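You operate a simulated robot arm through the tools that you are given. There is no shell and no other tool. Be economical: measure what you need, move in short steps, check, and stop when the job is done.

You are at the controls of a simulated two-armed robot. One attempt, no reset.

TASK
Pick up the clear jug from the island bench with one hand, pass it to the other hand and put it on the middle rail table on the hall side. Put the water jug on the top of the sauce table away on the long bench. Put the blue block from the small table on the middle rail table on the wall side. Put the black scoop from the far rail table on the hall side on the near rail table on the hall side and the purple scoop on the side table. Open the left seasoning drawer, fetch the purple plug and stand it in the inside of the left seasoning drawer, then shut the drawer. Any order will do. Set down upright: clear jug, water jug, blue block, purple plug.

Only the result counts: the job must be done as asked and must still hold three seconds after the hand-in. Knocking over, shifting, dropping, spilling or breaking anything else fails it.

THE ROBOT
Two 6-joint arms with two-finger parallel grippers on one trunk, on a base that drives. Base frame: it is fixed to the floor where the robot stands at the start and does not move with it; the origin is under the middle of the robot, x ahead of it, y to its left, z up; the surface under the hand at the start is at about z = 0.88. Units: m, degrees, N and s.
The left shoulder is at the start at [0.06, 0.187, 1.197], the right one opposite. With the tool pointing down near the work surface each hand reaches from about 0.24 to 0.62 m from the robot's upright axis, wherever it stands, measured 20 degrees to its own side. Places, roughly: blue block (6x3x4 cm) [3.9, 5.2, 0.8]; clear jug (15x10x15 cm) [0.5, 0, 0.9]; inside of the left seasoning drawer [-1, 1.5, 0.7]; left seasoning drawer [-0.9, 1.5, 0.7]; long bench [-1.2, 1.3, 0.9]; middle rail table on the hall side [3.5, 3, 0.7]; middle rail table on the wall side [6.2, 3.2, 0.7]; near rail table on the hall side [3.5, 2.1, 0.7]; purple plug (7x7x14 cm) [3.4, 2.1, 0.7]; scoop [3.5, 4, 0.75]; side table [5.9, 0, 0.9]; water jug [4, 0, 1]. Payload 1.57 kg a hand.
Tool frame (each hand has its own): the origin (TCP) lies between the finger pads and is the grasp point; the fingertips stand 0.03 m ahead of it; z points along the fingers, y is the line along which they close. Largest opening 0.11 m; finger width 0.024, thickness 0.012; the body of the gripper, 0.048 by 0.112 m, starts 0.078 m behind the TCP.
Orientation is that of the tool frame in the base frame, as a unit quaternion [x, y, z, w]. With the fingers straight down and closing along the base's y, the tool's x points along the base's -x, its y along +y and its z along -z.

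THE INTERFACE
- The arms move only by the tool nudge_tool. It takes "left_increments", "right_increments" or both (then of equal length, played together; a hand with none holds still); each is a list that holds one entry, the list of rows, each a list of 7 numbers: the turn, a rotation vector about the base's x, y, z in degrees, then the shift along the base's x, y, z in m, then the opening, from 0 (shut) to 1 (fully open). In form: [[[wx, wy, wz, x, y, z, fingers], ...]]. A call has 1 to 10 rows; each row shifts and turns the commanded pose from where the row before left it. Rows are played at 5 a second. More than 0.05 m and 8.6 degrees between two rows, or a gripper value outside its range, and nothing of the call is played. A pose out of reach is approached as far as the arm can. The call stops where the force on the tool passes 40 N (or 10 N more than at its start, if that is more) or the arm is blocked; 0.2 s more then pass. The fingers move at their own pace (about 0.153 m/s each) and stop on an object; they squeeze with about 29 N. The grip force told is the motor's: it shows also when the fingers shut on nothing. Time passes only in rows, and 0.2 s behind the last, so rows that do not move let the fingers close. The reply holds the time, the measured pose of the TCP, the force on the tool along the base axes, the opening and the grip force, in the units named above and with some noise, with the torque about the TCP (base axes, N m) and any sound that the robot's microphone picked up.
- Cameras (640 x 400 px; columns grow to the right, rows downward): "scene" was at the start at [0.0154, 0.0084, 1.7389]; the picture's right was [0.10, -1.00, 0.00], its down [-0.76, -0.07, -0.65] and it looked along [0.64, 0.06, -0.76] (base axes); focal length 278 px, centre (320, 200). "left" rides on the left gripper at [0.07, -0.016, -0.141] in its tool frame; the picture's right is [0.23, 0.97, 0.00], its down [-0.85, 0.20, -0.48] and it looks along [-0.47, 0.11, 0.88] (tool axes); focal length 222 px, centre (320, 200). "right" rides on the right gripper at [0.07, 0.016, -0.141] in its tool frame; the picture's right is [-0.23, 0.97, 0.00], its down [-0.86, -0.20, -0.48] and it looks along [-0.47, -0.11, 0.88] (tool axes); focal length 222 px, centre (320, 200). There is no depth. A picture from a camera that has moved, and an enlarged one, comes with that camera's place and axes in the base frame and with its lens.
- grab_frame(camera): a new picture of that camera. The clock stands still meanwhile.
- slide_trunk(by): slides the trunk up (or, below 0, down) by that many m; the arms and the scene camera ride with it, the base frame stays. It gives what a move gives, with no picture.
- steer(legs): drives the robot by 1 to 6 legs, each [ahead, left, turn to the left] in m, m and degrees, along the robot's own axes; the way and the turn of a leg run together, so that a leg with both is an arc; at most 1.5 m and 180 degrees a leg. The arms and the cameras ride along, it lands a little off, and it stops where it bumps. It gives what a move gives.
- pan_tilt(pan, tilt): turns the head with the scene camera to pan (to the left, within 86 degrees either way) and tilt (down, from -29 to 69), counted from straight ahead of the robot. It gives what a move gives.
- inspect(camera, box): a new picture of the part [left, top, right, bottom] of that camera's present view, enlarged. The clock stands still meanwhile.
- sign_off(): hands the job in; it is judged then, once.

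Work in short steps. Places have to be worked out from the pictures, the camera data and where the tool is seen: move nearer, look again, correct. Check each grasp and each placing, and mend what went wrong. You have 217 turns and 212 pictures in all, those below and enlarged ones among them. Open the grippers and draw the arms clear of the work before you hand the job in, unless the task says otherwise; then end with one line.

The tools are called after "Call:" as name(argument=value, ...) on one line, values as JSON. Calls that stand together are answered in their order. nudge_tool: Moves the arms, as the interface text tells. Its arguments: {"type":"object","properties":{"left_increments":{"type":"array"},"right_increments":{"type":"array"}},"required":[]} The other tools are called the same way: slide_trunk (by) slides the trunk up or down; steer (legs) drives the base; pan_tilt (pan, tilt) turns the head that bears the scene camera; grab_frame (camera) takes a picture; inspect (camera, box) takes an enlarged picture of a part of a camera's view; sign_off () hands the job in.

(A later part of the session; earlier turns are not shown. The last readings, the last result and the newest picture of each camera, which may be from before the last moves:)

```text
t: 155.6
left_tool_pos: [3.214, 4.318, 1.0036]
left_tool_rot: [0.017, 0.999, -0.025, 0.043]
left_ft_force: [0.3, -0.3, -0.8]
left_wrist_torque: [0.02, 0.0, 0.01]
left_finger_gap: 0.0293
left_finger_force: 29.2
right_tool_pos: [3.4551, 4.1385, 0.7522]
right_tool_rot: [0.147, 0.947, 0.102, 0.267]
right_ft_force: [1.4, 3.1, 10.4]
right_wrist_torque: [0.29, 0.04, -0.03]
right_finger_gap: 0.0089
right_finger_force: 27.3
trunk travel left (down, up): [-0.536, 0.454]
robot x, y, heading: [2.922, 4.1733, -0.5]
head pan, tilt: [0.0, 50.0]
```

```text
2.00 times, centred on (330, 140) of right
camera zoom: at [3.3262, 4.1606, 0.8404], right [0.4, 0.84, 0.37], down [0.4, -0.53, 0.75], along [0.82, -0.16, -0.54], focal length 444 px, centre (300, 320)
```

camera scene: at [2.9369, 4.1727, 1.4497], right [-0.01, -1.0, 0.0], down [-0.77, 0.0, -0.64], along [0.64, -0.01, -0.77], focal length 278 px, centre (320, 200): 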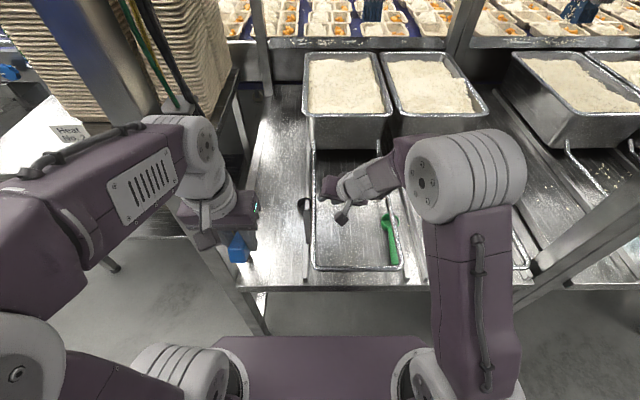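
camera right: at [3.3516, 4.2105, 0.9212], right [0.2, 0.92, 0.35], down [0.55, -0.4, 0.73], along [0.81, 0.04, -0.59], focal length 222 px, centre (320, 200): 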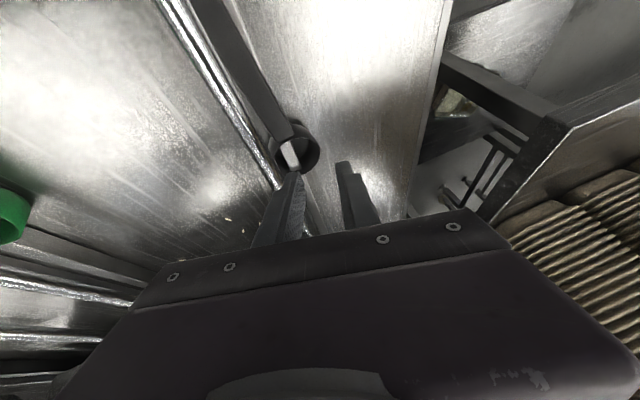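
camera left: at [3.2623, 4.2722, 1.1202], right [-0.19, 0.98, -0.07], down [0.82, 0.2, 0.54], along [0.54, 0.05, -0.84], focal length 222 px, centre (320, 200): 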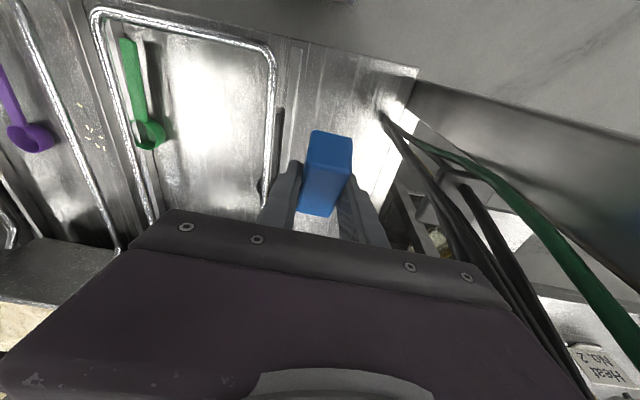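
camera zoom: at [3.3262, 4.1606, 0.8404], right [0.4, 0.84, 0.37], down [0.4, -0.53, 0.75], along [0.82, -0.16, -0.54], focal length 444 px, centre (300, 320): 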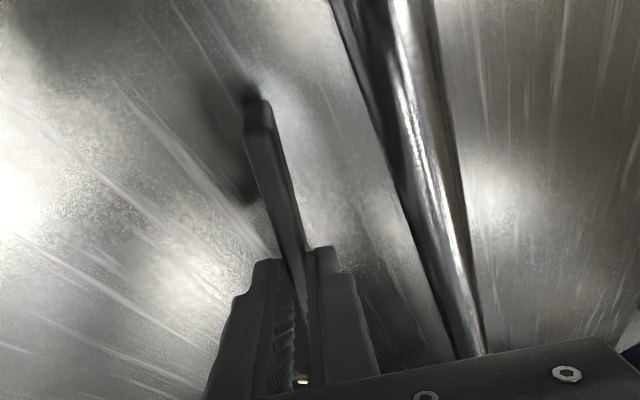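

Gripped the handle (8.9 mm). Lift up and slightly -y.

Call:
nudge_tool(right_increments=[[[0, 0, 0, 0, -0.005, 0.02, 0], [0, 0, 0, 0, -0.01, 0.03, 0], [0, 0, 0, 0, -0.01, 0.03, 0], [0, 0, 0, 0, -0.01, 0.03, 0]]])

Call:
slide_trunk(by=0.1)

Call:
grab_frame(camera="right")

Call:
grab_frame(camera="scene")

```text
t: 156.6
left_tool_pos: [3.2142, 4.3179, 1.0042]
left_tool_rot: [0.018, 0.999, -0.024, 0.044]
left_ft_force: [0.0, -0.1, -0.2]
left_wrist_torque: [0.0, -0.06, 0.03]
left_finger_gap: 0.0293
left_finger_force: 29.1
right_tool_pos: [3.4579, 4.1068, 0.8394]
right_tool_rot: [0.148, 0.947, 0.096, 0.267]
right_ft_force: [-0.4, -0.2, -0.5]
right_wrist_torque: [-0.03, -0.01, -0.02]
right_finger_gap: 0.0091
right_finger_force: 27.6
right hand out of reach, approached as far as the arm can: row 3, 4
trunk travel left (down, up): [-0.536, 0.454]
robot x, y, heading: [2.9229, 4.1724, -0.2]
head pan, tilt: [0.0, 50.0]
```

```text
t: 158.0
left_tool_pos: [3.2157, 4.318, 1.1025]
left_tool_rot: [0.017, 0.999, -0.024, 0.044]
left_ft_force: [-1.2, 0.2, -0.9]
left_wrist_torque: [-0.01, -0.02, -0.03]
left_finger_gap: 0.0294
left_finger_force: 28.9
right_tool_pos: [3.4577, 4.1075, 0.9388]
right_tool_rot: [0.149, 0.947, 0.097, 0.267]
right_ft_force: [0.0, -1.0, 0.1]
right_wrist_torque: [0.0, 0.06, 0.0]
right_finger_gap: 0.0088
right_finger_force: 27.5
trunk travel left (down, up): [-0.636, 0.354]
robot x, y, heading: [2.9237, 4.1691, -0.4]
head pan, tilt: [0.0, 50.0]
```

```text
95 pictures are left
camera right: at [3.3285, 4.1318, 1.0276], right [0.41, 0.84, 0.36], down [0.39, -0.52, 0.76], along [0.82, -0.17, -0.54], focal length 222 px, centre (320, 200)
```

right: 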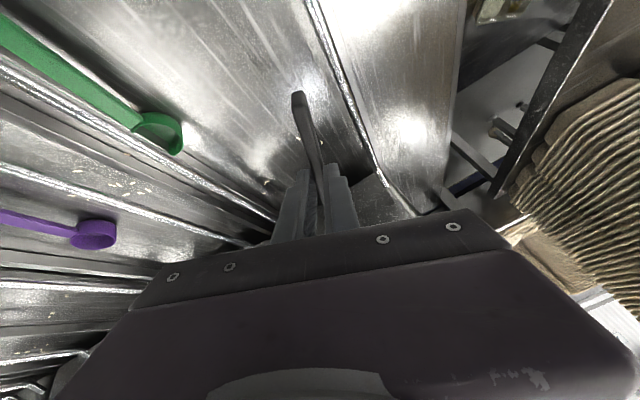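

```text
94 pictures are left
camera scene: at [2.9366, 4.1715, 1.5497], right [-0.01, -1.0, 0.0], down [-0.77, 0.01, -0.64], along [0.64, 0.0, -0.77], focal length 278 px, centre (320, 200)
```

scene: 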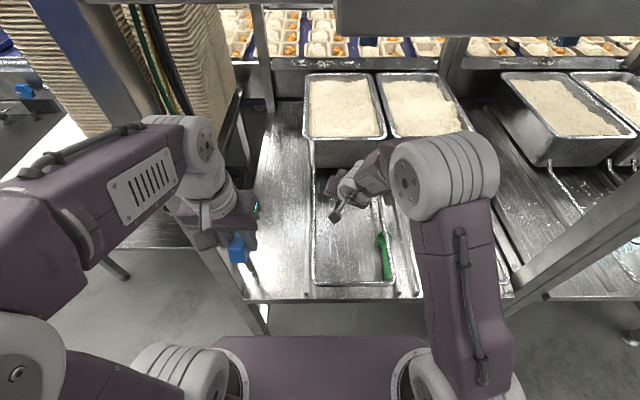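

Black scoop is in the right hand. I back off and drive to the near hall rail table.

Call:
steer(legs=[[-0.42, 0, 0.4], [0, -1.1, 0], [0, -1.0, 0]])

Call:
pan_tilt(pan=0, tilt=40)

Call:
grab_frame(camera="scene")

```text
t: 170.6
left_tool_pos: [2.8216, 2.2271, 1.1032]
left_tool_rot: [0.007, 0.999, -0.023, 0.044]
left_ft_force: [0.3, 0.1, -0.1]
left_wrist_torque: [0.03, 0.02, 0.02]
left_finger_gap: 0.0293
left_finger_force: 29.0
right_tool_pos: [3.0685, 2.0215, 0.9384]
right_tool_rot: [0.14, 0.949, 0.099, 0.266]
right_ft_force: [-0.8, -0.1, -0.4]
right_wrist_torque: [0.02, 0.01, 0.0]
right_finger_gap: 0.0087
right_finger_force: 27.9
trunk travel left (down, up): [-0.636, 0.354]
robot x, y, heading: [2.5335, 2.0748, 0.9]
head pan, tilt: [0.0, 50.0]
```

```text
t: 171.3
left_tool_pos: [2.8231, 2.2258, 1.1034]
left_tool_rot: [0.007, 0.999, -0.024, 0.044]
left_ft_force: [-0.3, -0.4, -1.1]
left_wrist_torque: [-0.03, 0.02, -0.03]
left_finger_gap: 0.0292
left_finger_force: 28.4
right_tool_pos: [3.0689, 2.0219, 0.9384]
right_tool_rot: [0.14, 0.949, 0.099, 0.266]
right_ft_force: [0.2, 0.9, -0.1]
right_wrist_torque: [-0.01, 0.05, 0.0]
right_finger_gap: 0.0091
right_finger_force: 27.6
trunk travel left (down, up): [-0.636, 0.354]
robot x, y, heading: [2.5328, 2.0765, 0.7]
head pan, tilt: [0.0, 40.0]
```

```text
93 pictures are left
camera scene: at [2.5543, 2.0749, 1.5638], right [0.01, -1.0, 0.0], down [-0.64, -0.01, -0.77], along [0.77, 0.01, -0.64], focal length 278 px, centre (320, 200)
```

scene: 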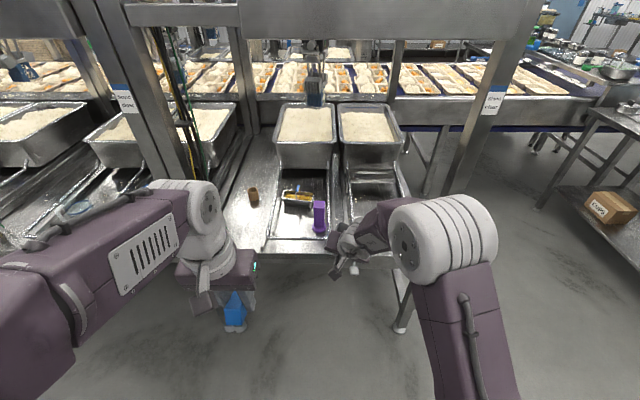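

The near table's left loop has a free spot left of the plug around (3.43, 2.21). Drive so the scoop is over it and check.

Call:
steer(legs=[[0.0, 0.19, -0.7], [0.36, 0, 0]])

Call:
grab_frame(camera="scene")

Call:
grab_frame(camera="right")

```text
t: 174.7
left_tool_pos: [3.1797, 2.4101, 1.1041]
left_tool_rot: [0.013, 0.999, -0.024, 0.045]
left_ft_force: [-0.2, -0.4, -1.0]
left_wrist_torque: [0.04, 0.0, 0.0]
left_finger_gap: 0.0293
left_finger_force: 28.5
right_tool_pos: [3.425, 2.2016, 0.9386]
right_tool_rot: [0.144, 0.948, 0.098, 0.267]
right_ft_force: [0.7, -0.1, -1.0]
right_wrist_torque: [0.01, 0.06, 0.03]
right_finger_gap: 0.0089
right_finger_force: 27.7
trunk travel left (down, up): [-0.636, 0.354]
robot x, y, heading: [2.8912, 2.2605, 0.3]
head pan, tilt: [0.0, 40.0]
```

```text
92 pictures are left
camera scene: at [2.9107, 2.2609, 1.5639], right [0.0, -1.0, 0.0], down [-0.64, 0.0, -0.77], along [0.77, 0.0, -0.64], focal length 278 px, centre (320, 200)
```

scene: 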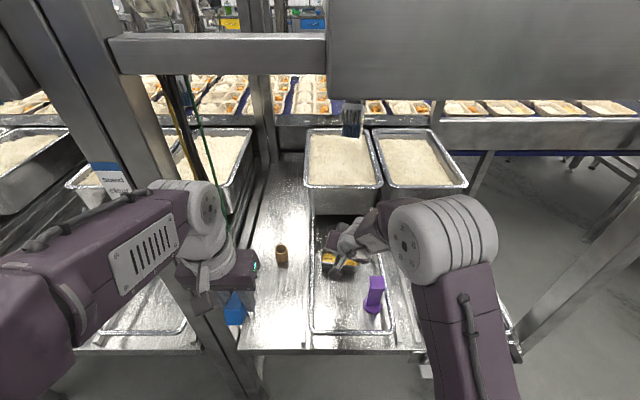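

```text
91 pictures are left
camera right: at [3.2951, 2.2248, 1.0278], right [0.4, 0.84, 0.36], down [0.4, -0.52, 0.76], along [0.83, -0.16, -0.54], focal length 222 px, centre (320, 200)
```

right: 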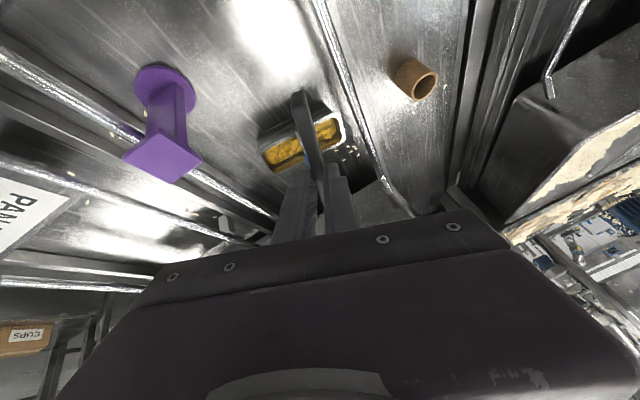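

The bowl reaches ~10 cm ahead of the hand and would hit the yellow tray; back off 5.5 cm, then lower.

Call:
steer(legs=[[-0.055, 0, 0]])

Call:
slide_trunk(by=-0.15)

Call:
grab_frame(camera="right")

Call:
grab_frame(camera="scene")

```text
t: 175.7
left_tool_pos: [3.1269, 2.41, 1.1029]
left_tool_rot: [0.013, 0.999, -0.023, 0.043]
left_ft_force: [0.1, 0.5, -1.0]
left_wrist_torque: [-0.01, -0.04, -0.01]
left_finger_gap: 0.0295
left_finger_force: 29.5
right_tool_pos: [3.3699, 2.2004, 0.9376]
right_tool_rot: [0.145, 0.948, 0.097, 0.267]
right_ft_force: [-0.2, -0.7, -0.2]
right_wrist_torque: [-0.01, 0.0, 0.01]
right_finger_gap: 0.0087
right_finger_force: 27.9
trunk travel left (down, up): [-0.636, 0.354]
robot x, y, heading: [2.8283, 2.2644, 0.2]
head pan, tilt: [0.0, 40.0]
```

```text
t: 177.4
left_tool_pos: [3.1255, 2.4098, 0.9535]
left_tool_rot: [0.013, 0.999, -0.023, 0.044]
left_ft_force: [0.2, -0.2, -0.7]
left_wrist_torque: [0.0, 0.01, -0.03]
left_finger_gap: 0.0292
left_finger_force: 29.1
right_tool_pos: [3.3697, 2.2009, 0.7892]
right_tool_rot: [0.146, 0.948, 0.097, 0.266]
right_ft_force: [-0.3, -0.7, -0.5]
right_wrist_torque: [-0.03, 0.04, 0.0]
right_finger_gap: 0.0092
right_finger_force: 27.0
trunk travel left (down, up): [-0.486, 0.504]
robot x, y, heading: [2.8329, 2.2606, 0.1]
head pan, tilt: [0.0, 40.0]
```

```text
90 pictures are left
camera right: at [3.2404, 2.2246, 0.8777], right [0.4, 0.84, 0.36], down [0.4, -0.52, 0.76], along [0.82, -0.16, -0.54], focal length 222 px, centre (320, 200)
```

right: 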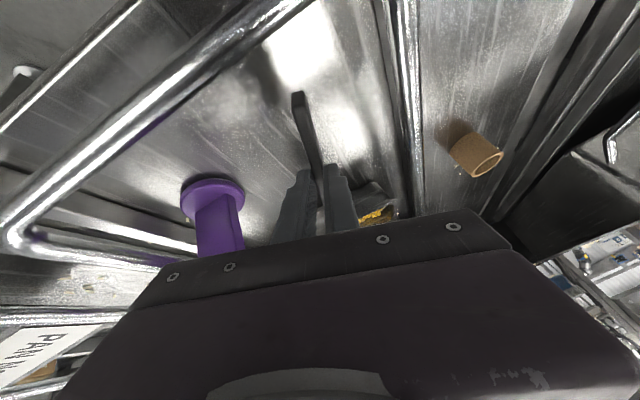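

```text
89 pictures are left
camera scene: at [2.856, 2.2609, 1.4139], right [0.0, -1.0, 0.0], down [-0.64, 0.0, -0.77], along [0.77, 0.0, -0.64], focal length 278 px, centre (320, 200)
```

scene: 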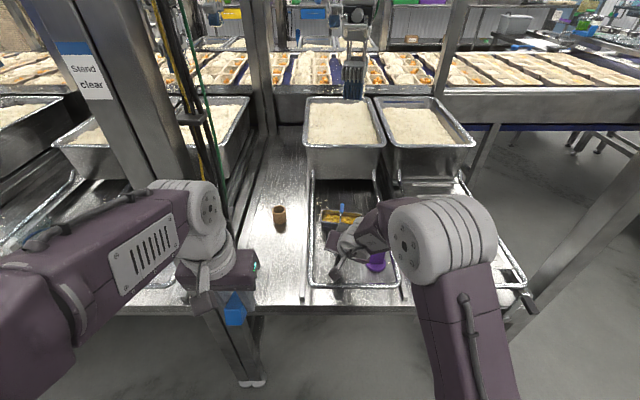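

The gripper clears the plug by ~3 cm. Lower the rest in two steps.

Call:
slide_trunk(by=-0.03)

Call:
slide_trunk(by=-0.006)

```text
t: 178.2
left_tool_pos: [3.1252, 2.4097, 0.9232]
left_tool_rot: [0.014, 0.999, -0.024, 0.044]
left_ft_force: [-0.1, -0.8, -0.3]
left_wrist_torque: [0.02, 0.0, -0.02]
left_finger_gap: 0.0295
left_finger_force: 28.9
right_tool_pos: [3.37, 2.2021, 0.7581]
right_tool_rot: [0.144, 0.948, 0.099, 0.266]
right_ft_force: [-0.5, -0.3, -0.8]
right_wrist_torque: [0.02, 0.05, 0.01]
right_finger_gap: 0.0088
right_finger_force: 27.3
trunk travel left (down, up): [-0.456, 0.534]
robot x, y, heading: [2.8302, 2.2608, 0.2]
head pan, tilt: [0.0, 40.0]
```

```text
t: 178.7
left_tool_pos: [3.1248, 2.4096, 0.9161]
left_tool_rot: [0.013, 0.999, -0.025, 0.044]
left_ft_force: [0.0, 0.3, -0.5]
left_wrist_torque: [0.02, 0.01, 0.01]
left_finger_gap: 0.0291
left_finger_force: 29.2
right_tool_pos: [3.3706, 2.2014, 0.7523]
right_tool_rot: [0.145, 0.948, 0.098, 0.267]
right_ft_force: [0.0, 0.4, -0.9]
right_wrist_torque: [-0.02, 0.08, 0.02]
right_finger_gap: 0.0089
right_finger_force: 27.7
trunk travel left (down, up): [-0.45, 0.54]
robot x, y, heading: [2.8336, 2.2588, 0.0]
head pan, tilt: [0.0, 40.0]
```

Call:
slide_trunk(by=-0.006)

Call:
nudge_tool(right_increments=[[[0, 0, 0, 0, 0, 0, 0.15], [0, 0, 0, 0, 0, 0, 0.3], [0, 0, 0, 0, 0, 0.0, 0.3]]])

Call:
slide_trunk(by=0.2)

Call:
grab_frame(camera="right")

```text
t: 179.3
left_tool_pos: [3.124, 2.4098, 0.9111]
left_tool_rot: [0.013, 0.999, -0.024, 0.045]
left_ft_force: [-0.7, 0.1, -0.7]
left_wrist_torque: [-0.02, 0.01, -0.01]
left_finger_gap: 0.0292
left_finger_force: 29.1
right_tool_pos: [3.3706, 2.2017, 0.7512]
right_tool_rot: [0.145, 0.947, 0.099, 0.27]
right_ft_force: [3.1, -2.2, 22.5]
right_wrist_torque: [0.03, -0.35, -0.05]
right_finger_gap: 0.0092
right_finger_force: 27.9
trunk travel left (down, up): [-0.444, 0.546]
robot x, y, heading: [2.8354, 2.2605, 0.1]
head pan, tilt: [0.0, 40.0]
```

```text
t: 180.1
left_tool_pos: [3.1249, 2.4094, 0.9112]
left_tool_rot: [0.013, 0.999, -0.024, 0.044]
left_ft_force: [0.5, -0.1, 0.4]
left_wrist_torque: [0.01, -0.02, -0.01]
left_finger_gap: 0.0291
left_finger_force: 29.0
right_tool_pos: [3.3692, 2.2004, 0.7469]
right_tool_rot: [0.145, 0.948, 0.097, 0.266]
right_ft_force: [-0.2, 0.7, -0.3]
right_wrist_torque: [-0.01, 0.0, 0.01]
right_finger_gap: 0.0333
right_finger_force: 0.0
trunk travel left (down, up): [-0.444, 0.546]
robot x, y, heading: [2.8321, 2.2604, 0.2]
head pan, tilt: [0.0, 40.0]
```

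```text
t: 182.2
left_tool_pos: [3.1267, 2.4099, 1.1112]
left_tool_rot: [0.013, 0.999, -0.025, 0.044]
left_ft_force: [0.8, -0.4, -0.9]
left_wrist_torque: [0.01, -0.03, 0.01]
left_finger_gap: 0.0295
left_finger_force: 29.4
right_tool_pos: [3.3711, 2.2005, 0.9466]
right_tool_rot: [0.144, 0.948, 0.098, 0.267]
right_ft_force: [0.1, -0.1, -0.3]
right_wrist_torque: [0.02, 0.04, -0.01]
right_finger_gap: 0.0329
right_finger_force: 0.1
trunk travel left (down, up): [-0.644, 0.346]
robot x, y, heading: [2.8293, 2.2587, 0.0]
head pan, tilt: [0.0, 40.0]
```

```text
88 pictures are left
camera right: at [3.2405, 2.2246, 1.0356], right [0.4, 0.84, 0.36], down [0.4, -0.52, 0.76], along [0.82, -0.16, -0.54], focal length 222 px, centre (320, 200)
```

right: 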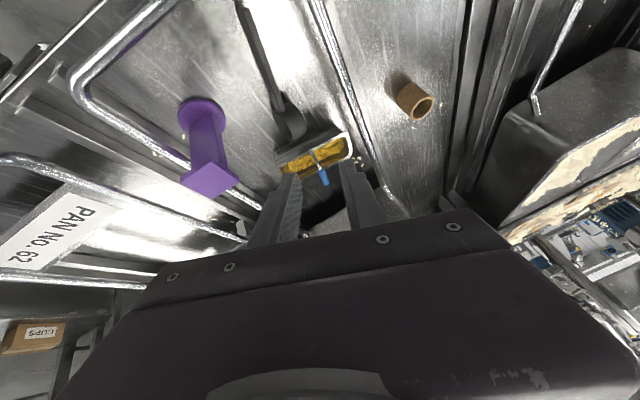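

Black scoop lies on the near table. Now the purple scoop: straighten the right tool and drive back to the far table.

Call:
steer(legs=[[-0.3, 0, 0], [0, 1.5, 0]])

Call:
nudge_tool(right_increments=[[[0, 0, 7, 0, -0.01, 0, 0.4], [0, 0, 7, 0, -0.01, 0, 0.4], [-7, 0, 0, 0, -0.01, 0, 0.4], [-7, 0, 0, 0, -0.01, 0, 0.4]]])

```text
t: 191.3
left_tool_pos: [2.8338, 3.9075, 1.1114]
left_tool_rot: [0.014, 0.999, -0.024, 0.044]
left_ft_force: [-1.4, -0.1, -0.8]
left_wrist_torque: [-0.02, -0.01, 0.02]
left_finger_gap: 0.0293
left_finger_force: 29.1
right_tool_pos: [3.0784, 3.6984, 0.9458]
right_tool_rot: [0.145, 0.948, 0.098, 0.267]
right_ft_force: [0.8, 1.0, 0.2]
right_wrist_torque: [-0.03, 0.0, 0.03]
right_finger_gap: 0.0329
right_finger_force: 0.1
trunk travel left (down, up): [-0.644, 0.346]
robot x, y, heading: [2.5432, 3.7598, -0.2]
head pan, tilt: [0.0, 40.0]
```

```text
t: 192.3
left_tool_pos: [2.8338, 3.9061, 1.1111]
left_tool_rot: [0.014, 0.999, -0.025, 0.044]
left_ft_force: [0.3, -0.3, -1.4]
left_wrist_torque: [0.02, 0.01, -0.03]
left_finger_gap: 0.0291
left_finger_force: 29.4
right_tool_pos: [3.0879, 3.6705, 0.9524]
right_tool_rot: [0.071, 0.952, -0.007, 0.297]
right_ft_force: [-0.5, -0.3, 0.2]
right_wrist_torque: [-0.01, 0.03, 0.0]
right_finger_gap: 0.0438
right_finger_force: 0.1
right hand out of reach, approached as far as the arm can: row 1, 2
trunk travel left (down, up): [-0.644, 0.346]
robot x, y, heading: [2.541, 3.7605, 0.1]
head pan, tilt: [0.0, 40.0]
```

Drive in so that the right hand hovers above the purple scoop's handle.

Call:
steer(legs=[[0.34, 0.047, 0]])

Call:
inspect(camera="right", box=[160, 0, 480, 240])

```text
t: 194.5
left_tool_pos: [3.1753, 3.9544, 1.1118]
left_tool_rot: [0.013, 0.999, -0.024, 0.044]
left_ft_force: [-0.8, -0.5, -0.8]
left_wrist_torque: [-0.02, 0.05, 0.01]
left_finger_gap: 0.0293
left_finger_force: 28.4
right_tool_pos: [3.4299, 3.7186, 0.9533]
right_tool_rot: [0.071, 0.952, -0.006, 0.298]
right_ft_force: [0.0, 0.6, -0.2]
right_wrist_torque: [-0.01, 0.03, -0.03]
right_finger_gap: 0.0437
right_finger_force: 0.0
trunk travel left (down, up): [-0.644, 0.346]
robot x, y, heading: [2.8826, 3.8078, 0.2]
head pan, tilt: [0.0, 40.0]
```

```text
1.67 times, centred on (320, 120) of right
camera zoom: at [3.2951, 3.7522, 1.0299], right [0.32, 0.93, 0.16], down [0.4, -0.28, 0.87], along [0.86, -0.22, -0.46], focal length 370 px, centre (320, 333)
```

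zoom: 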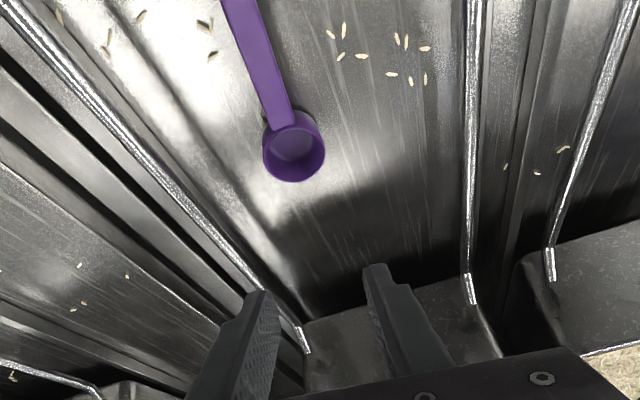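

Handle at y≈3.708 near x 3.445. Correct laterally, then lower with the trunk and close.

Call:
nudge_tool(right_increments=[[[0, 0, 0, 0.006, -0.0095, 0, 0.4]]])

Call:
slide_trunk(by=-0.185)

Call:
inspect(camera="right", box=[160, 0, 480, 240])

```text
t: 194.9
left_tool_pos: [3.1751, 3.9532, 1.1115]
left_tool_rot: [0.014, 0.999, -0.025, 0.044]
left_ft_force: [-0.4, 0.3, -0.8]
left_wrist_torque: [-0.04, -0.03, -0.02]
left_finger_gap: 0.0293
left_finger_force: 28.6
right_tool_pos: [3.4355, 3.7089, 0.9515]
right_tool_rot: [0.07, 0.952, -0.006, 0.298]
right_ft_force: [0.3, -0.4, 0.2]
right_wrist_torque: [0.04, -0.02, 0.0]
right_finger_gap: 0.0439
right_finger_force: 0.0
trunk travel left (down, up): [-0.644, 0.346]
robot x, y, heading: [2.8849, 3.8019, -0.1]
head pan, tilt: [0.0, 40.0]
```

```text
t: 197.0
left_tool_pos: [3.1766, 3.9544, 0.9262]
left_tool_rot: [0.013, 0.999, -0.024, 0.045]
left_ft_force: [-0.9, 0.4, -0.7]
left_wrist_torque: [-0.02, 0.0, -0.03]
left_finger_gap: 0.0292
left_finger_force: 29.2
right_tool_pos: [3.4359, 3.7093, 0.7682]
right_tool_rot: [0.07, 0.952, -0.006, 0.297]
right_ft_force: [-0.5, 0.2, -0.5]
right_wrist_torque: [0.02, 0.0, -0.05]
right_finger_gap: 0.044
right_finger_force: 0.0
trunk travel left (down, up): [-0.459, 0.531]
robot x, y, heading: [2.8801, 3.7997, -0.0]
head pan, tilt: [0.0, 40.0]
```

```text
1.67 times, centred on (320, 120) of right
camera zoom: at [3.3011, 3.7427, 0.8441], right [0.32, 0.93, 0.16], down [0.4, -0.28, 0.87], along [0.86, -0.22, -0.46], focal length 370 px, centre (320, 333)
```

zoom: 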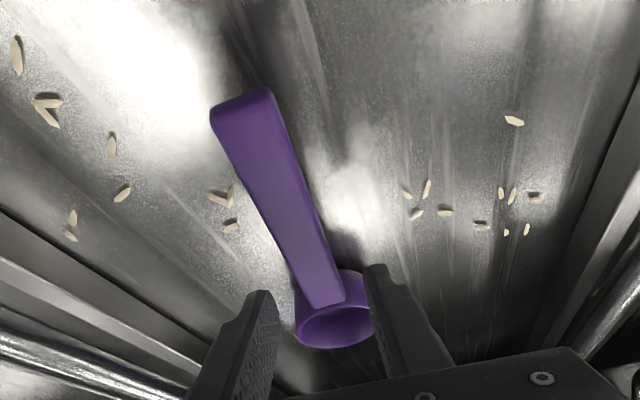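

The handle is centred between the fingers. Lower 2.6 cm and close.

Call:
slide_trunk(by=-0.026)

Call:
nudge_tool(right_increments=[[[0, 0, 0, 0, 0, 0, 0.2], [0, 0, 0, 0, 0, 0, 0], [0, 0, 0, 0, 0, 0, 0], [0, 0, 0, 0, 0, 0, 0]]])

Call:
slide_trunk(by=0.25)

Call:
grab_frame(camera="right")

```text
t: 197.7
left_tool_pos: [3.1763, 3.9535, 0.9003]
left_tool_rot: [0.013, 0.999, -0.024, 0.044]
left_ft_force: [0.0, 0.5, 0.0]
left_wrist_torque: [-0.02, -0.04, -0.04]
left_finger_gap: 0.0294
left_finger_force: 29.3
right_tool_pos: [3.4356, 3.7092, 0.7418]
right_tool_rot: [0.071, 0.952, -0.007, 0.297]
right_ft_force: [0.5, 0.6, 0.5]
right_wrist_torque: [-0.03, 0.02, -0.01]
right_finger_gap: 0.044
right_finger_force: 0.1
trunk travel left (down, up): [-0.433, 0.557]
robot x, y, heading: [2.8848, 3.8022, 0.3]
head pan, tilt: [0.0, 40.0]
```

```text
t: 198.7
left_tool_pos: [3.1755, 3.9538, 0.9]
left_tool_rot: [0.013, 0.999, -0.024, 0.044]
left_ft_force: [0.0, 0.2, -0.9]
left_wrist_torque: [-0.01, 0.02, -0.03]
left_finger_gap: 0.0296
left_finger_force: 29.1
right_tool_pos: [3.4367, 3.7097, 0.741]
right_tool_rot: [0.071, 0.952, -0.007, 0.298]
right_ft_force: [-0.3, 0.3, 0.8]
right_wrist_torque: [-0.08, -0.02, -0.07]
right_finger_gap: 0.0208
right_finger_force: 28.7
trunk travel left (down, up): [-0.433, 0.557]
robot x, y, heading: [2.882, 3.8049, 0.3]
head pan, tilt: [0.0, 40.0]
```

```text
t: 201.3
left_tool_pos: [3.1755, 3.9542, 1.1497]
left_tool_rot: [0.014, 0.999, -0.024, 0.044]
left_ft_force: [-0.4, -0.2, 0.1]
left_wrist_torque: [0.02, -0.02, 0.0]
left_finger_gap: 0.0291
left_finger_force: 28.9
right_tool_pos: [3.4358, 3.7104, 0.9916]
right_tool_rot: [0.071, 0.952, -0.006, 0.296]
right_ft_force: [-0.9, -0.8, -0.6]
right_wrist_torque: [-0.03, 0.01, 0.0]
right_finger_gap: 0.0207
right_finger_force: 28.8
trunk travel left (down, up): [-0.683, 0.307]
robot x, y, heading: [2.8833, 3.8031, 0.1]
head pan, tilt: [0.0, 40.0]
```

```text
85 pictures are left
camera right: at [3.3013, 3.7427, 1.0679], right [0.32, 0.93, 0.16], down [0.4, -0.28, 0.87], along [0.86, -0.22, -0.46], focal length 222 px, centre (320, 200)
```

right: 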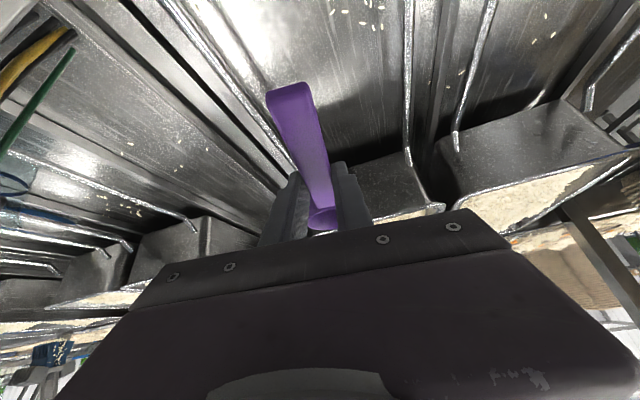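

Purple scoop secured. Back out and drive toward the south to view the sauce table and side table.

Call:
steer(legs=[[-0.4, 0, 0], [0, -1.4, 0], [0, -1.2, 0]])

Call:
pan_tilt(pan=-25, tilt=20)

Call:
grab_frame(camera="scene")

```text
t: 216.2
left_tool_pos: [2.7977, 1.3305, 1.1503]
left_tool_rot: [0.0, 0.999, -0.023, 0.044]
left_ft_force: [-0.1, 0.0, -0.6]
left_wrist_torque: [-0.05, -0.03, 0.0]
left_finger_gap: 0.0295
left_finger_force: 29.0
right_tool_pos: [3.0643, 1.0929, 0.9915]
right_tool_rot: [0.058, 0.953, -0.002, 0.297]
right_ft_force: [0.3, 1.0, -0.6]
right_wrist_torque: [0.01, 0.0, -0.03]
right_finger_gap: 0.0211
right_finger_force: 29.0
trunk travel left (down, up): [-0.683, 0.307]
robot x, y, heading: [2.5123, 1.1721, 1.5]
head pan, tilt: [0.0, 40.0]
```

```text
t: 217.1
left_tool_pos: [2.7983, 1.3316, 1.1511]
left_tool_rot: [0.001, 0.999, -0.023, 0.045]
left_ft_force: [0.0, 0.8, -1.5]
left_wrist_torque: [0.01, 0.03, 0.0]
left_finger_gap: 0.0294
left_finger_force: 28.7
right_tool_pos: [3.0635, 1.093, 0.991]
right_tool_rot: [0.058, 0.953, -0.003, 0.298]
right_ft_force: [0.4, 0.1, 0.6]
right_wrist_torque: [-0.01, 0.04, 0.02]
right_finger_gap: 0.021
right_finger_force: 28.7
trunk travel left (down, up): [-0.683, 0.307]
robot x, y, heading: [2.5098, 1.1749, 1.5]
head pan, tilt: [-25.0, 20.0]
```

```text
84 pictures are left
camera scene: at [2.5334, 1.1364, 1.6422], right [-0.4, -0.92, 0.0], down [-0.31, 0.14, -0.94], along [0.86, -0.37, -0.34], focal length 278 px, centre (320, 200)
```

scene: 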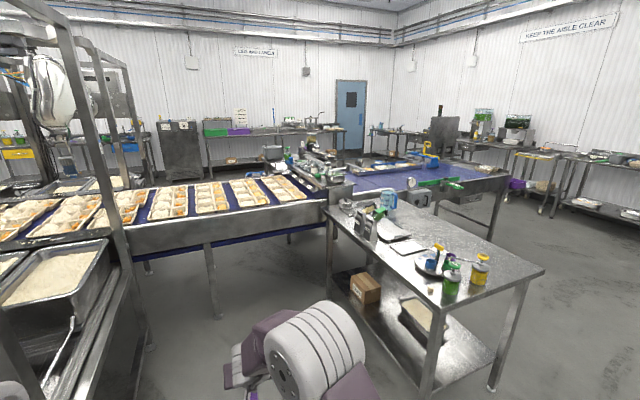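

The water jug stands at the sauce table's back edge near (4.0, 0.0). I need to see the passage to the right (south).

Call:
pan_tilt(pan=-80, tilt=30)

Call:
grab_frame(camera="scene")

```text
t: 218.3
left_tool_pos: [2.7985, 1.3307, 1.1497]
left_tool_rot: [0.0, 0.999, -0.023, 0.043]
left_ft_force: [0.1, 0.4, -1.5]
left_wrist_torque: [-0.04, 0.0, -0.02]
left_finger_gap: 0.0293
left_finger_force: 29.3
right_tool_pos: [3.0647, 1.0931, 0.9901]
right_tool_rot: [0.058, 0.953, -0.002, 0.298]
right_ft_force: [-0.7, 0.2, -0.7]
right_wrist_torque: [-0.02, 0.05, -0.03]
right_finger_gap: 0.0211
right_finger_force: 29.1
trunk travel left (down, up): [-0.683, 0.307]
robot x, y, heading: [2.5121, 1.1761, 1.6]
head pan, tilt: [-80.0, 30.0]
```

```text
83 pictures are left
camera scene: at [2.4662, 1.0846, 1.6262], right [-0.98, -0.2, 0.0], down [-0.1, 0.49, -0.87], along [0.17, -0.85, -0.5], focal length 278 px, centre (320, 200)
```

scene: 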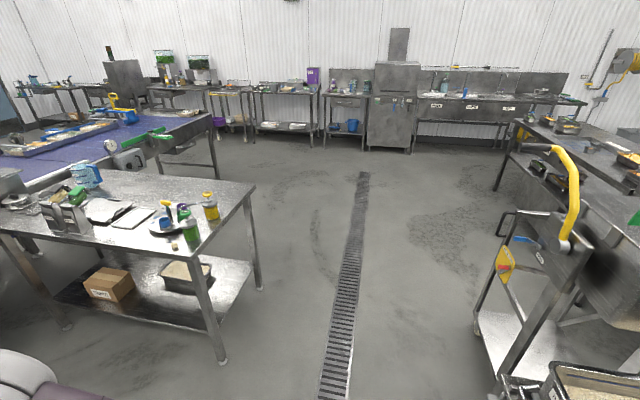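

The lane between the machine (x<1.7) and sauce table (x>3.15) is wide. Drive south along x≈2.35, then look east.

Call:
steer(legs=[[-0.15, 0, -1.6], [0, -1.4, 0], [0, -1.4, 0], [0, -1.0, 0]])

Call:
pan_tilt(pan=10, tilt=18)

Call:
grab_frame(camera="scene")

```text
t: 237.6
left_tool_pos: [2.5518, -2.4871, 1.15]
left_tool_rot: [0.041, 0.998, -0.026, 0.043]
left_ft_force: [-0.3, -0.6, -1.7]
left_wrist_torque: [0.02, 0.0, 0.04]
left_finger_gap: 0.0293
left_finger_force: 29.0
right_tool_pos: [2.7981, -2.7475, 0.991]
right_tool_rot: [0.096, 0.95, -0.015, 0.297]
right_ft_force: [-0.6, -0.6, -0.4]
right_wrist_torque: [-0.04, 0.02, 0.0]
right_finger_gap: 0.0214
right_finger_force: 29.0
trunk travel left (down, up): [-0.683, 0.307]
robot x, y, heading: [2.2498, -2.6252, -2.8]
head pan, tilt: [-80.0, 30.0]
```

```text
t: 239.3
left_tool_pos: [2.5514, -2.4885, 1.15]
left_tool_rot: [0.04, 0.998, -0.026, 0.044]
left_ft_force: [0.3, 0.7, 0.1]
left_wrist_torque: [-0.02, -0.02, 0.0]
left_finger_gap: 0.0292
left_finger_force: 28.7
right_tool_pos: [2.799, -2.747, 0.9913]
right_tool_rot: [0.096, 0.95, -0.014, 0.297]
right_ft_force: [0.3, -1.3, -0.6]
right_wrist_torque: [-0.03, 0.06, -0.01]
right_finger_gap: 0.021
right_finger_force: 29.2
trunk travel left (down, up): [-0.683, 0.307]
robot x, y, heading: [2.2502, -2.6193, -3.1]
head pan, tilt: [10.0, 18.0]
```

```text
82 pictures are left
camera scene: at [2.2825, -2.6063, 1.6455], right [0.12, -0.99, 0.0], down [-0.31, -0.04, -0.95], along [0.94, 0.11, -0.31], focal length 278 px, centre (320, 200)
```

scene: 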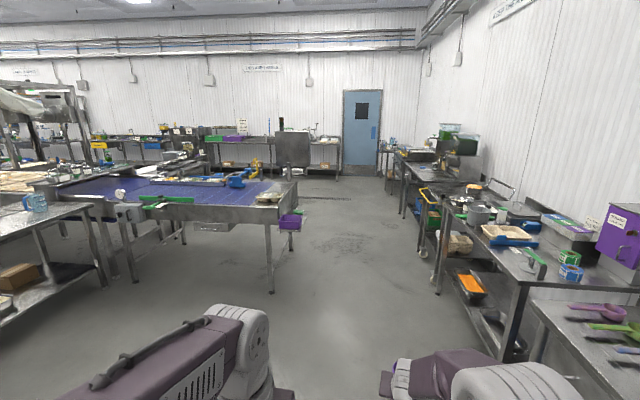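

Corridor at y≈-2.67 is clear. Drive east past the conveyor's end and look left (north).

Call:
steer(legs=[[0, -0.05, 3.0], [1.5, 0, 0], [1.5, 0, 0], [1.3, 0, 0]])

Call:
pan_tilt(pan=80, tilt=22)

Call:
grab_frame(camera="scene")

```text
t: 260.5
left_tool_pos: [6.8709, -2.4458, 1.1504]
left_tool_rot: [0.0, 0.999, -0.023, 0.044]
left_ft_force: [0.0, 0.1, -0.4]
left_wrist_torque: [0.03, 0.01, 0.01]
left_finger_gap: 0.0291
left_finger_force: 28.8
right_tool_pos: [7.1375, -2.6848, 0.9908]
right_tool_rot: [0.059, 0.952, -0.003, 0.299]
right_ft_force: [0.6, 0.0, -0.5]
right_wrist_torque: [0.01, 0.05, -0.01]
right_finger_gap: 0.0209
right_finger_force: 29.1
trunk travel left (down, up): [-0.683, 0.307]
robot x, y, heading: [6.5832, -2.6063, 1.5]
head pan, tilt: [10.0, 18.0]
```

```text
t: 261.9
left_tool_pos: [6.8717, -2.4469, 1.1492]
left_tool_rot: [0.001, 0.999, -0.024, 0.044]
left_ft_force: [0.8, 0.0, -0.7]
left_wrist_torque: [-0.03, -0.02, -0.02]
left_finger_gap: 0.0292
left_finger_force: 28.7
right_tool_pos: [7.1365, -2.6847, 0.9903]
right_tool_rot: [0.059, 0.953, -0.003, 0.298]
right_ft_force: [0.0, 0.2, -0.7]
right_wrist_torque: [0.03, 0.05, -0.01]
right_finger_gap: 0.0212
right_finger_force: 28.5
trunk travel left (down, up): [-0.683, 0.307]
robot x, y, heading: [6.5779, -2.6037, 1.5]
head pan, tilt: [80.0, 22.0]
```

```text
81 pictures are left
camera scene: at [6.5345, -2.5124, 1.639], right [0.99, -0.15, 0.0], down [-0.06, -0.37, -0.93], along [0.14, 0.92, -0.37], focal length 278 px, centre (320, 200)
```

scene: 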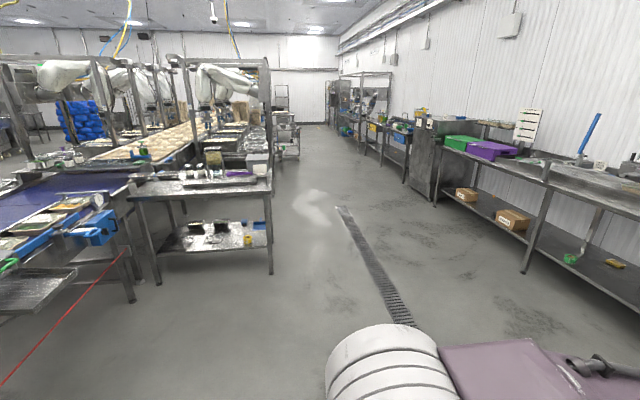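

The side table spans x 5.36–6.44, y from about -0.25; the aisle east of it is open. Turn to face -x, move up the aisle and look at the table.

Call:
steer(legs=[[0, 0, 178.5], [-0.65, 0, 0], [0, -1.3, 0], [0, -1.3, 0]])

Call:
pan_tilt(pan=0, tilt=35)

Call:
grab_frame(camera="scene")

```text
t: 285.3
left_tool_pos: [6.8726, -0.1106, 1.1506]
left_tool_rot: [0.999, -0.002, -0.045, -0.023]
left_ft_force: [-0.7, -0.3, -0.6]
left_wrist_torque: [-0.01, -0.02, 0.04]
left_finger_gap: 0.0293
left_finger_force: 29.2
right_tool_pos: [6.6073, 0.1281, 0.9913]
right_tool_rot: [0.953, -0.06, -0.297, -0.004]
right_ft_force: [0.5, 0.2, -0.3]
right_wrist_torque: [0.02, -0.02, 0.01]
right_finger_gap: 0.0208
right_finger_force: 29.1
trunk travel left (down, up): [-0.683, 0.307]
robot x, y, heading: [7.1621, 0.0457, -178.5]
head pan, tilt: [80.0, 22.0]
```

```text
t: 286.8
left_tool_pos: [6.8729, -0.111, 1.151]
left_tool_rot: [0.999, -0.002, -0.045, -0.024]
left_ft_force: [0.0, -0.2, -0.5]
left_wrist_torque: [0.0, -0.02, -0.01]
left_finger_gap: 0.0291
left_finger_force: 29.2
right_tool_pos: [6.6055, 0.1285, 0.9912]
right_tool_rot: [0.953, -0.06, -0.297, -0.003]
right_ft_force: [-0.2, 0.9, -0.5]
right_wrist_torque: [-0.02, 0.0, 0.02]
right_finger_gap: 0.0212
right_finger_force: 29.0
trunk travel left (down, up): [-0.683, 0.307]
robot x, y, heading: [7.1621, 0.0445, -178.7]
head pan, tilt: [0.0, 35.0]
```

```text
80 pictures are left
camera scene: at [7.1321, 0.0451, 1.6184], right [-0.02, 1.0, 0.0], down [0.57, 0.01, -0.82], along [-0.82, -0.02, -0.57], focal length 278 px, centre (320, 200)
```

scene: 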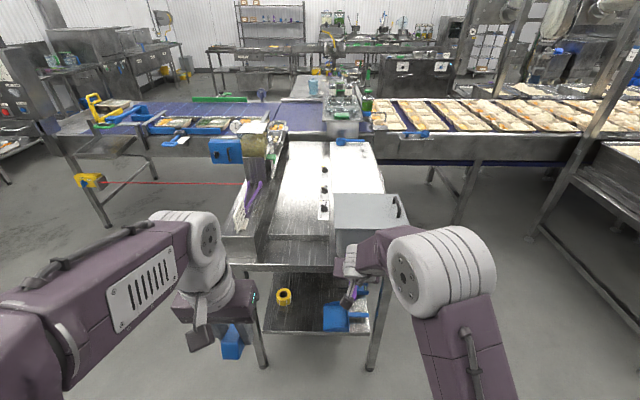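

A free strip on the table's near end: y -0.17…0.05, x 6.2…6.45. I align the right hand with y≈-0.07 and drive in.

Call:
steer(legs=[[0, 0.2, -1.3], [0.28, 0, 0]])

Call:
grab_frame(camera="right")

```text
t: 290.0
left_tool_pos: [6.588, -0.3007, 1.1511]
left_tool_rot: [0.999, -0.02, -0.044, -0.024]
left_ft_force: [-0.4, -0.2, -0.3]
left_wrist_torque: [0.0, 0.01, 0.03]
left_finger_gap: 0.0294
left_finger_force: 29.5
right_tool_pos: [6.3309, -0.0516, 0.9922]
right_tool_rot: [0.952, -0.076, -0.298, -0.007]
right_ft_force: [0.1, -0.1, -0.9]
right_wrist_torque: [-0.02, -0.05, 0.0]
right_finger_gap: 0.0211
right_finger_force: 28.9
trunk travel left (down, up): [-0.683, 0.307]
robot x, y, heading: [6.8793, -0.1546, 179.3]
head pan, tilt: [0.0, 35.0]
```

```text
79 pictures are left
camera right: at [6.4634, -0.0868, 1.0683], right [-0.33, -0.93, 0.16], down [-0.39, 0.29, 0.87], along [-0.86, 0.23, -0.46], focal length 222 px, centre (320, 200)
```

right: 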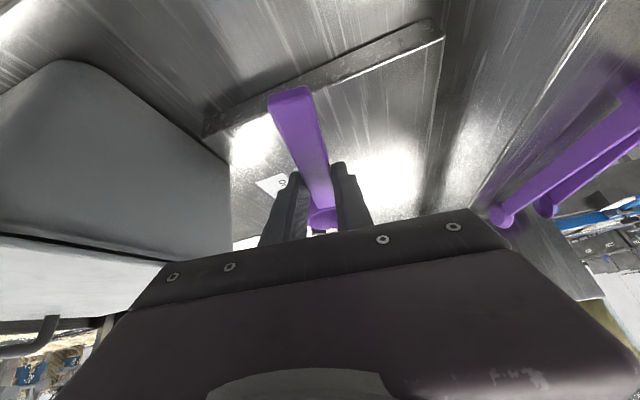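

A raised plate begins at x≈6.34; I prefer the bare table strip in front of it (x 6.35–6.46). Back off 8 cm, shift, and yaw the scoop ~-78° so it lies along the edge.

Call:
steer(legs=[[-0.1, 0.05, 0.7]])

Call:
nudge_tool(right_increments=[[[0, 0, -7.8, 0, 0, 0, 0], [0, 0, -7.8, 0, 0, 0, 0], [0, 0, -7.8, 0, 0, 0, 0], [0, 0, -7.8, 0, 0, 0, 0], [0, 0, -7.8, 0, 0, 0, 0], [0, 0, -7.8, 0, 0, 0, 0], [0, 0, -7.8, 0, 0, 0, 0], [0, 0, -7.8, 0, 0, 0, 0], [0, 0, -7.8, 0, 0, 0, 0]]])

Call:
grab_frame(camera="scene")

```text
t: 291.2
left_tool_pos: [6.685, -0.3527, 1.1512]
left_tool_rot: [0.999, -0.013, -0.043, -0.024]
left_ft_force: [0.2, -0.5, -0.9]
left_wrist_torque: [0.03, 0.0, 0.01]
left_finger_gap: 0.0294
left_finger_force: 29.1
right_tool_pos: [6.4253, -0.1087, 0.991]
right_tool_rot: [0.952, -0.07, -0.297, -0.006]
right_ft_force: [-0.5, 0.0, -0.5]
right_wrist_torque: [0.02, -0.04, 0.0]
right_finger_gap: 0.021
right_finger_force: 28.6
trunk travel left (down, up): [-0.683, 0.307]
robot x, y, heading: [6.9777, -0.2034, -180.2]
head pan, tilt: [0.0, 35.0]
```

```text
t: 293.2
left_tool_pos: [6.6854, -0.3532, 1.1503]
left_tool_rot: [0.999, -0.013, -0.044, -0.024]
left_ft_force: [-0.2, -0.8, -0.2]
left_wrist_torque: [0.0, 0.02, -0.03]
left_finger_gap: 0.0292
left_finger_force: 29.0
right_tool_pos: [6.4785, -0.0502, 0.943]
right_tool_rot: [0.74, -0.605, -0.241, -0.169]
right_ft_force: [1.2, 0.2, -0.3]
right_wrist_torque: [-0.04, 0.01, -0.01]
right_finger_gap: 0.021
right_finger_force: 28.7
right hand out of reach, approached as far as the arm can: row 7, 8, 9
trunk travel left (down, up): [-0.683, 0.307]
robot x, y, heading: [6.9799, -0.2038, -179.9]
head pan, tilt: [0.0, 35.0]
```

```text
78 pictures are left
camera scene: at [6.9484, -0.2032, 1.6184], right [0.0, 1.0, 0.0], down [0.57, 0.0, -0.82], along [-0.82, 0.0, -0.57], focal length 278 px, centre (320, 200)
```

scene: 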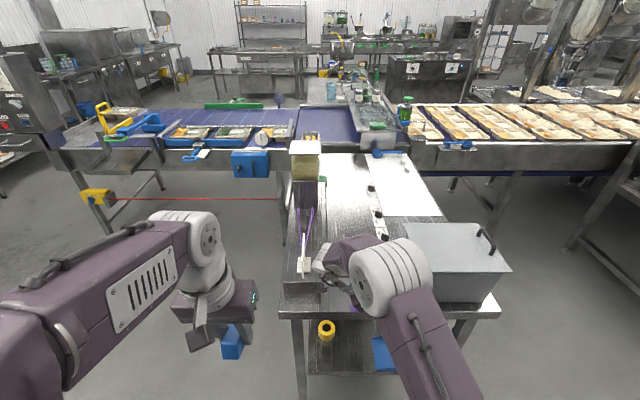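

The scoop is now sideways, but the hand sagged to z 0.943 at the edge x≈6.477. Raise 4 cm, drive ahead 6.5 cm and look before lowering.

Call:
slide_trunk(by=0.04)

Call:
steer(legs=[[0.07, 0.02, 0]])

Call:
inspect(camera="scene", box=[270, 200, 430, 330])

Call:
grab_frame(camera="right")

```text
t: 294.0
left_tool_pos: [6.6864, -0.3548, 1.1901]
left_tool_rot: [0.999, -0.013, -0.044, -0.024]
left_ft_force: [0.3, -0.6, 0.4]
left_wrist_torque: [0.01, -0.01, 0.02]
left_finger_gap: 0.0291
left_finger_force: 29.1
right_tool_pos: [6.4777, -0.052, 0.9828]
right_tool_rot: [0.741, -0.604, -0.241, -0.168]
right_ft_force: [0.5, 0.7, -0.6]
right_wrist_torque: [-0.05, -0.02, -0.01]
right_finger_gap: 0.021
right_finger_force: 29.4
trunk travel left (down, up): [-0.723, 0.267]
robot x, y, heading: [6.9804, -0.2001, -180.2]
head pan, tilt: [0.0, 35.0]
```

```text
t: 295.1
left_tool_pos: [6.6167, -0.3734, 1.1914]
left_tool_rot: [0.999, -0.014, -0.045, -0.024]
left_ft_force: [0.4, 0.4, -0.9]
left_wrist_torque: [0.0, 0.01, -0.01]
left_finger_gap: 0.0292
left_finger_force: 29.1
right_tool_pos: [6.4094, -0.0707, 0.9845]
right_tool_rot: [0.741, -0.603, -0.242, -0.168]
right_ft_force: [-0.4, 0.0, -0.6]
right_wrist_torque: [-0.07, -0.01, -0.01]
right_finger_gap: 0.0208
right_finger_force: 29.1
trunk travel left (down, up): [-0.723, 0.267]
robot x, y, heading: [6.907, -0.225, -179.6]
head pan, tilt: [0.0, 35.0]
```

```text
3.08 times, centred on (350, 265) of scene
camera zoom: at [6.8814, -0.223, 1.6585], right [0.0, 1.0, 0.0], down [0.57, 0.0, -0.82], along [-0.82, 0.0, -0.57], focal length 856 px, centre (228, 0)
```

zoom: 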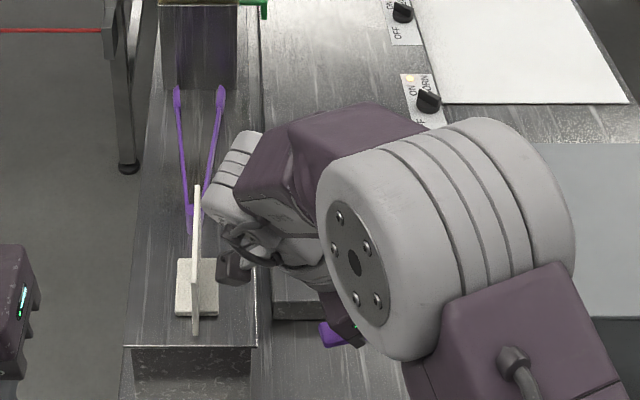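

```text
76 pictures are left
camera right: at [6.4264, -0.2075, 1.0626], right [-0.99, -0.02, 0.17], down [0.14, 0.48, 0.87], along [-0.1, 0.88, -0.47], focal length 222 px, centre (320, 200)
```

right: 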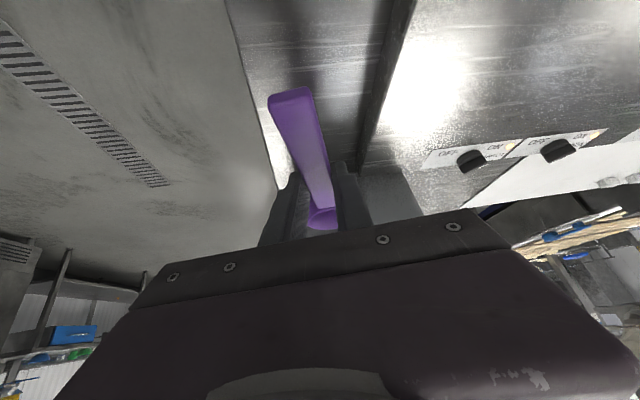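

The right camera shows the scoop over the bare strip between table edge and the hot plate. Lower in steps until contact.

Call:
slide_trunk(by=-0.03)

Call:
slide_trunk(by=-0.01)

```text
t: 295.8
left_tool_pos: [6.6139, -0.3737, 1.1611]
left_tool_rot: [0.999, -0.013, -0.043, -0.024]
left_ft_force: [-0.6, 0.3, -0.2]
left_wrist_torque: [0.03, 0.0, -0.02]
left_finger_gap: 0.0294
left_finger_force: 28.9
right_tool_pos: [6.4086, -0.0714, 0.9533]
right_tool_rot: [0.741, -0.604, -0.241, -0.169]
right_ft_force: [-0.8, 0.1, -1.0]
right_wrist_torque: [-0.03, -0.05, -0.02]
right_finger_gap: 0.0208
right_finger_force: 29.5
trunk travel left (down, up): [-0.693, 0.297]
robot x, y, heading: [6.9089, -0.2241, -179.7]
head pan, tilt: [0.0, 35.0]
```

```text
t: 296.4
left_tool_pos: [6.6142, -0.3756, 1.1505]
left_tool_rot: [0.999, -0.014, -0.045, -0.025]
left_ft_force: [1.0, -0.9, -0.8]
left_wrist_torque: [0.01, 0.0, 0.02]
left_finger_gap: 0.0294
left_finger_force: 29.4
right_tool_pos: [6.4081, -0.0707, 0.9431]
right_tool_rot: [0.741, -0.604, -0.241, -0.169]
right_ft_force: [0.0, 1.1, -0.1]
right_wrist_torque: [-0.07, -0.01, -0.02]
right_finger_gap: 0.0209
right_finger_force: 29.5
trunk travel left (down, up): [-0.683, 0.307]
robot x, y, heading: [6.9086, -0.2195, -180.0]
head pan, tilt: [0.0, 35.0]
```

Still free; continue with small steps.

Call:
slide_trunk(by=-0.008)

Call:
slide_trunk(by=-0.008)

Call:
grab_frame(camera="right")

```text
t: 297.0
left_tool_pos: [6.6163, -0.3734, 1.1423]
left_tool_rot: [0.999, -0.013, -0.044, -0.023]
left_ft_force: [-0.1, -0.2, 0.0]
left_wrist_torque: [0.03, 0.02, 0.01]
left_finger_gap: 0.0294
left_finger_force: 29.7
right_tool_pos: [6.4081, -0.0716, 0.9357]
right_tool_rot: [0.741, -0.604, -0.241, -0.169]
right_ft_force: [0.1, 0.5, 0.1]
right_wrist_torque: [-0.03, -0.04, -0.02]
right_finger_gap: 0.0209
right_finger_force: 29.6
trunk travel left (down, up): [-0.675, 0.315]
robot x, y, heading: [6.9077, -0.2245, -179.9]
head pan, tilt: [0.0, 35.0]
```

```text
t: 297.5
left_tool_pos: [6.6157, -0.3736, 1.1336]
left_tool_rot: [0.999, -0.014, -0.044, -0.024]
left_ft_force: [0.8, 0.2, -0.2]
left_wrist_torque: [0.0, 0.0, 0.0]
left_finger_gap: 0.0292
left_finger_force: 29.1
right_tool_pos: [6.4092, -0.0704, 0.9278]
right_tool_rot: [0.74, -0.604, -0.241, -0.169]
right_ft_force: [0.8, -0.4, -0.4]
right_wrist_torque: [-0.01, 0.01, 0.01]
right_finger_gap: 0.021
right_finger_force: 29.1
trunk travel left (down, up): [-0.667, 0.323]
robot x, y, heading: [6.9098, -0.2249, -179.7]
head pan, tilt: [0.0, 35.0]
```

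```text
75 pictures are left
camera right: at [6.4246, -0.2079, 1.0056], right [-0.99, -0.02, 0.17], down [0.14, 0.48, 0.87], along [-0.1, 0.88, -0.47], focal length 222 px, centre (320, 200)
```

right: 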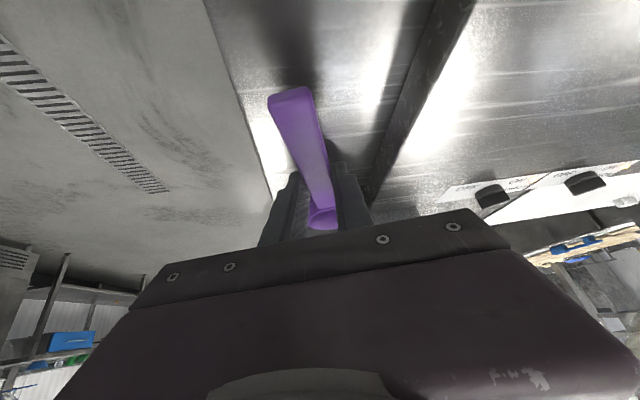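

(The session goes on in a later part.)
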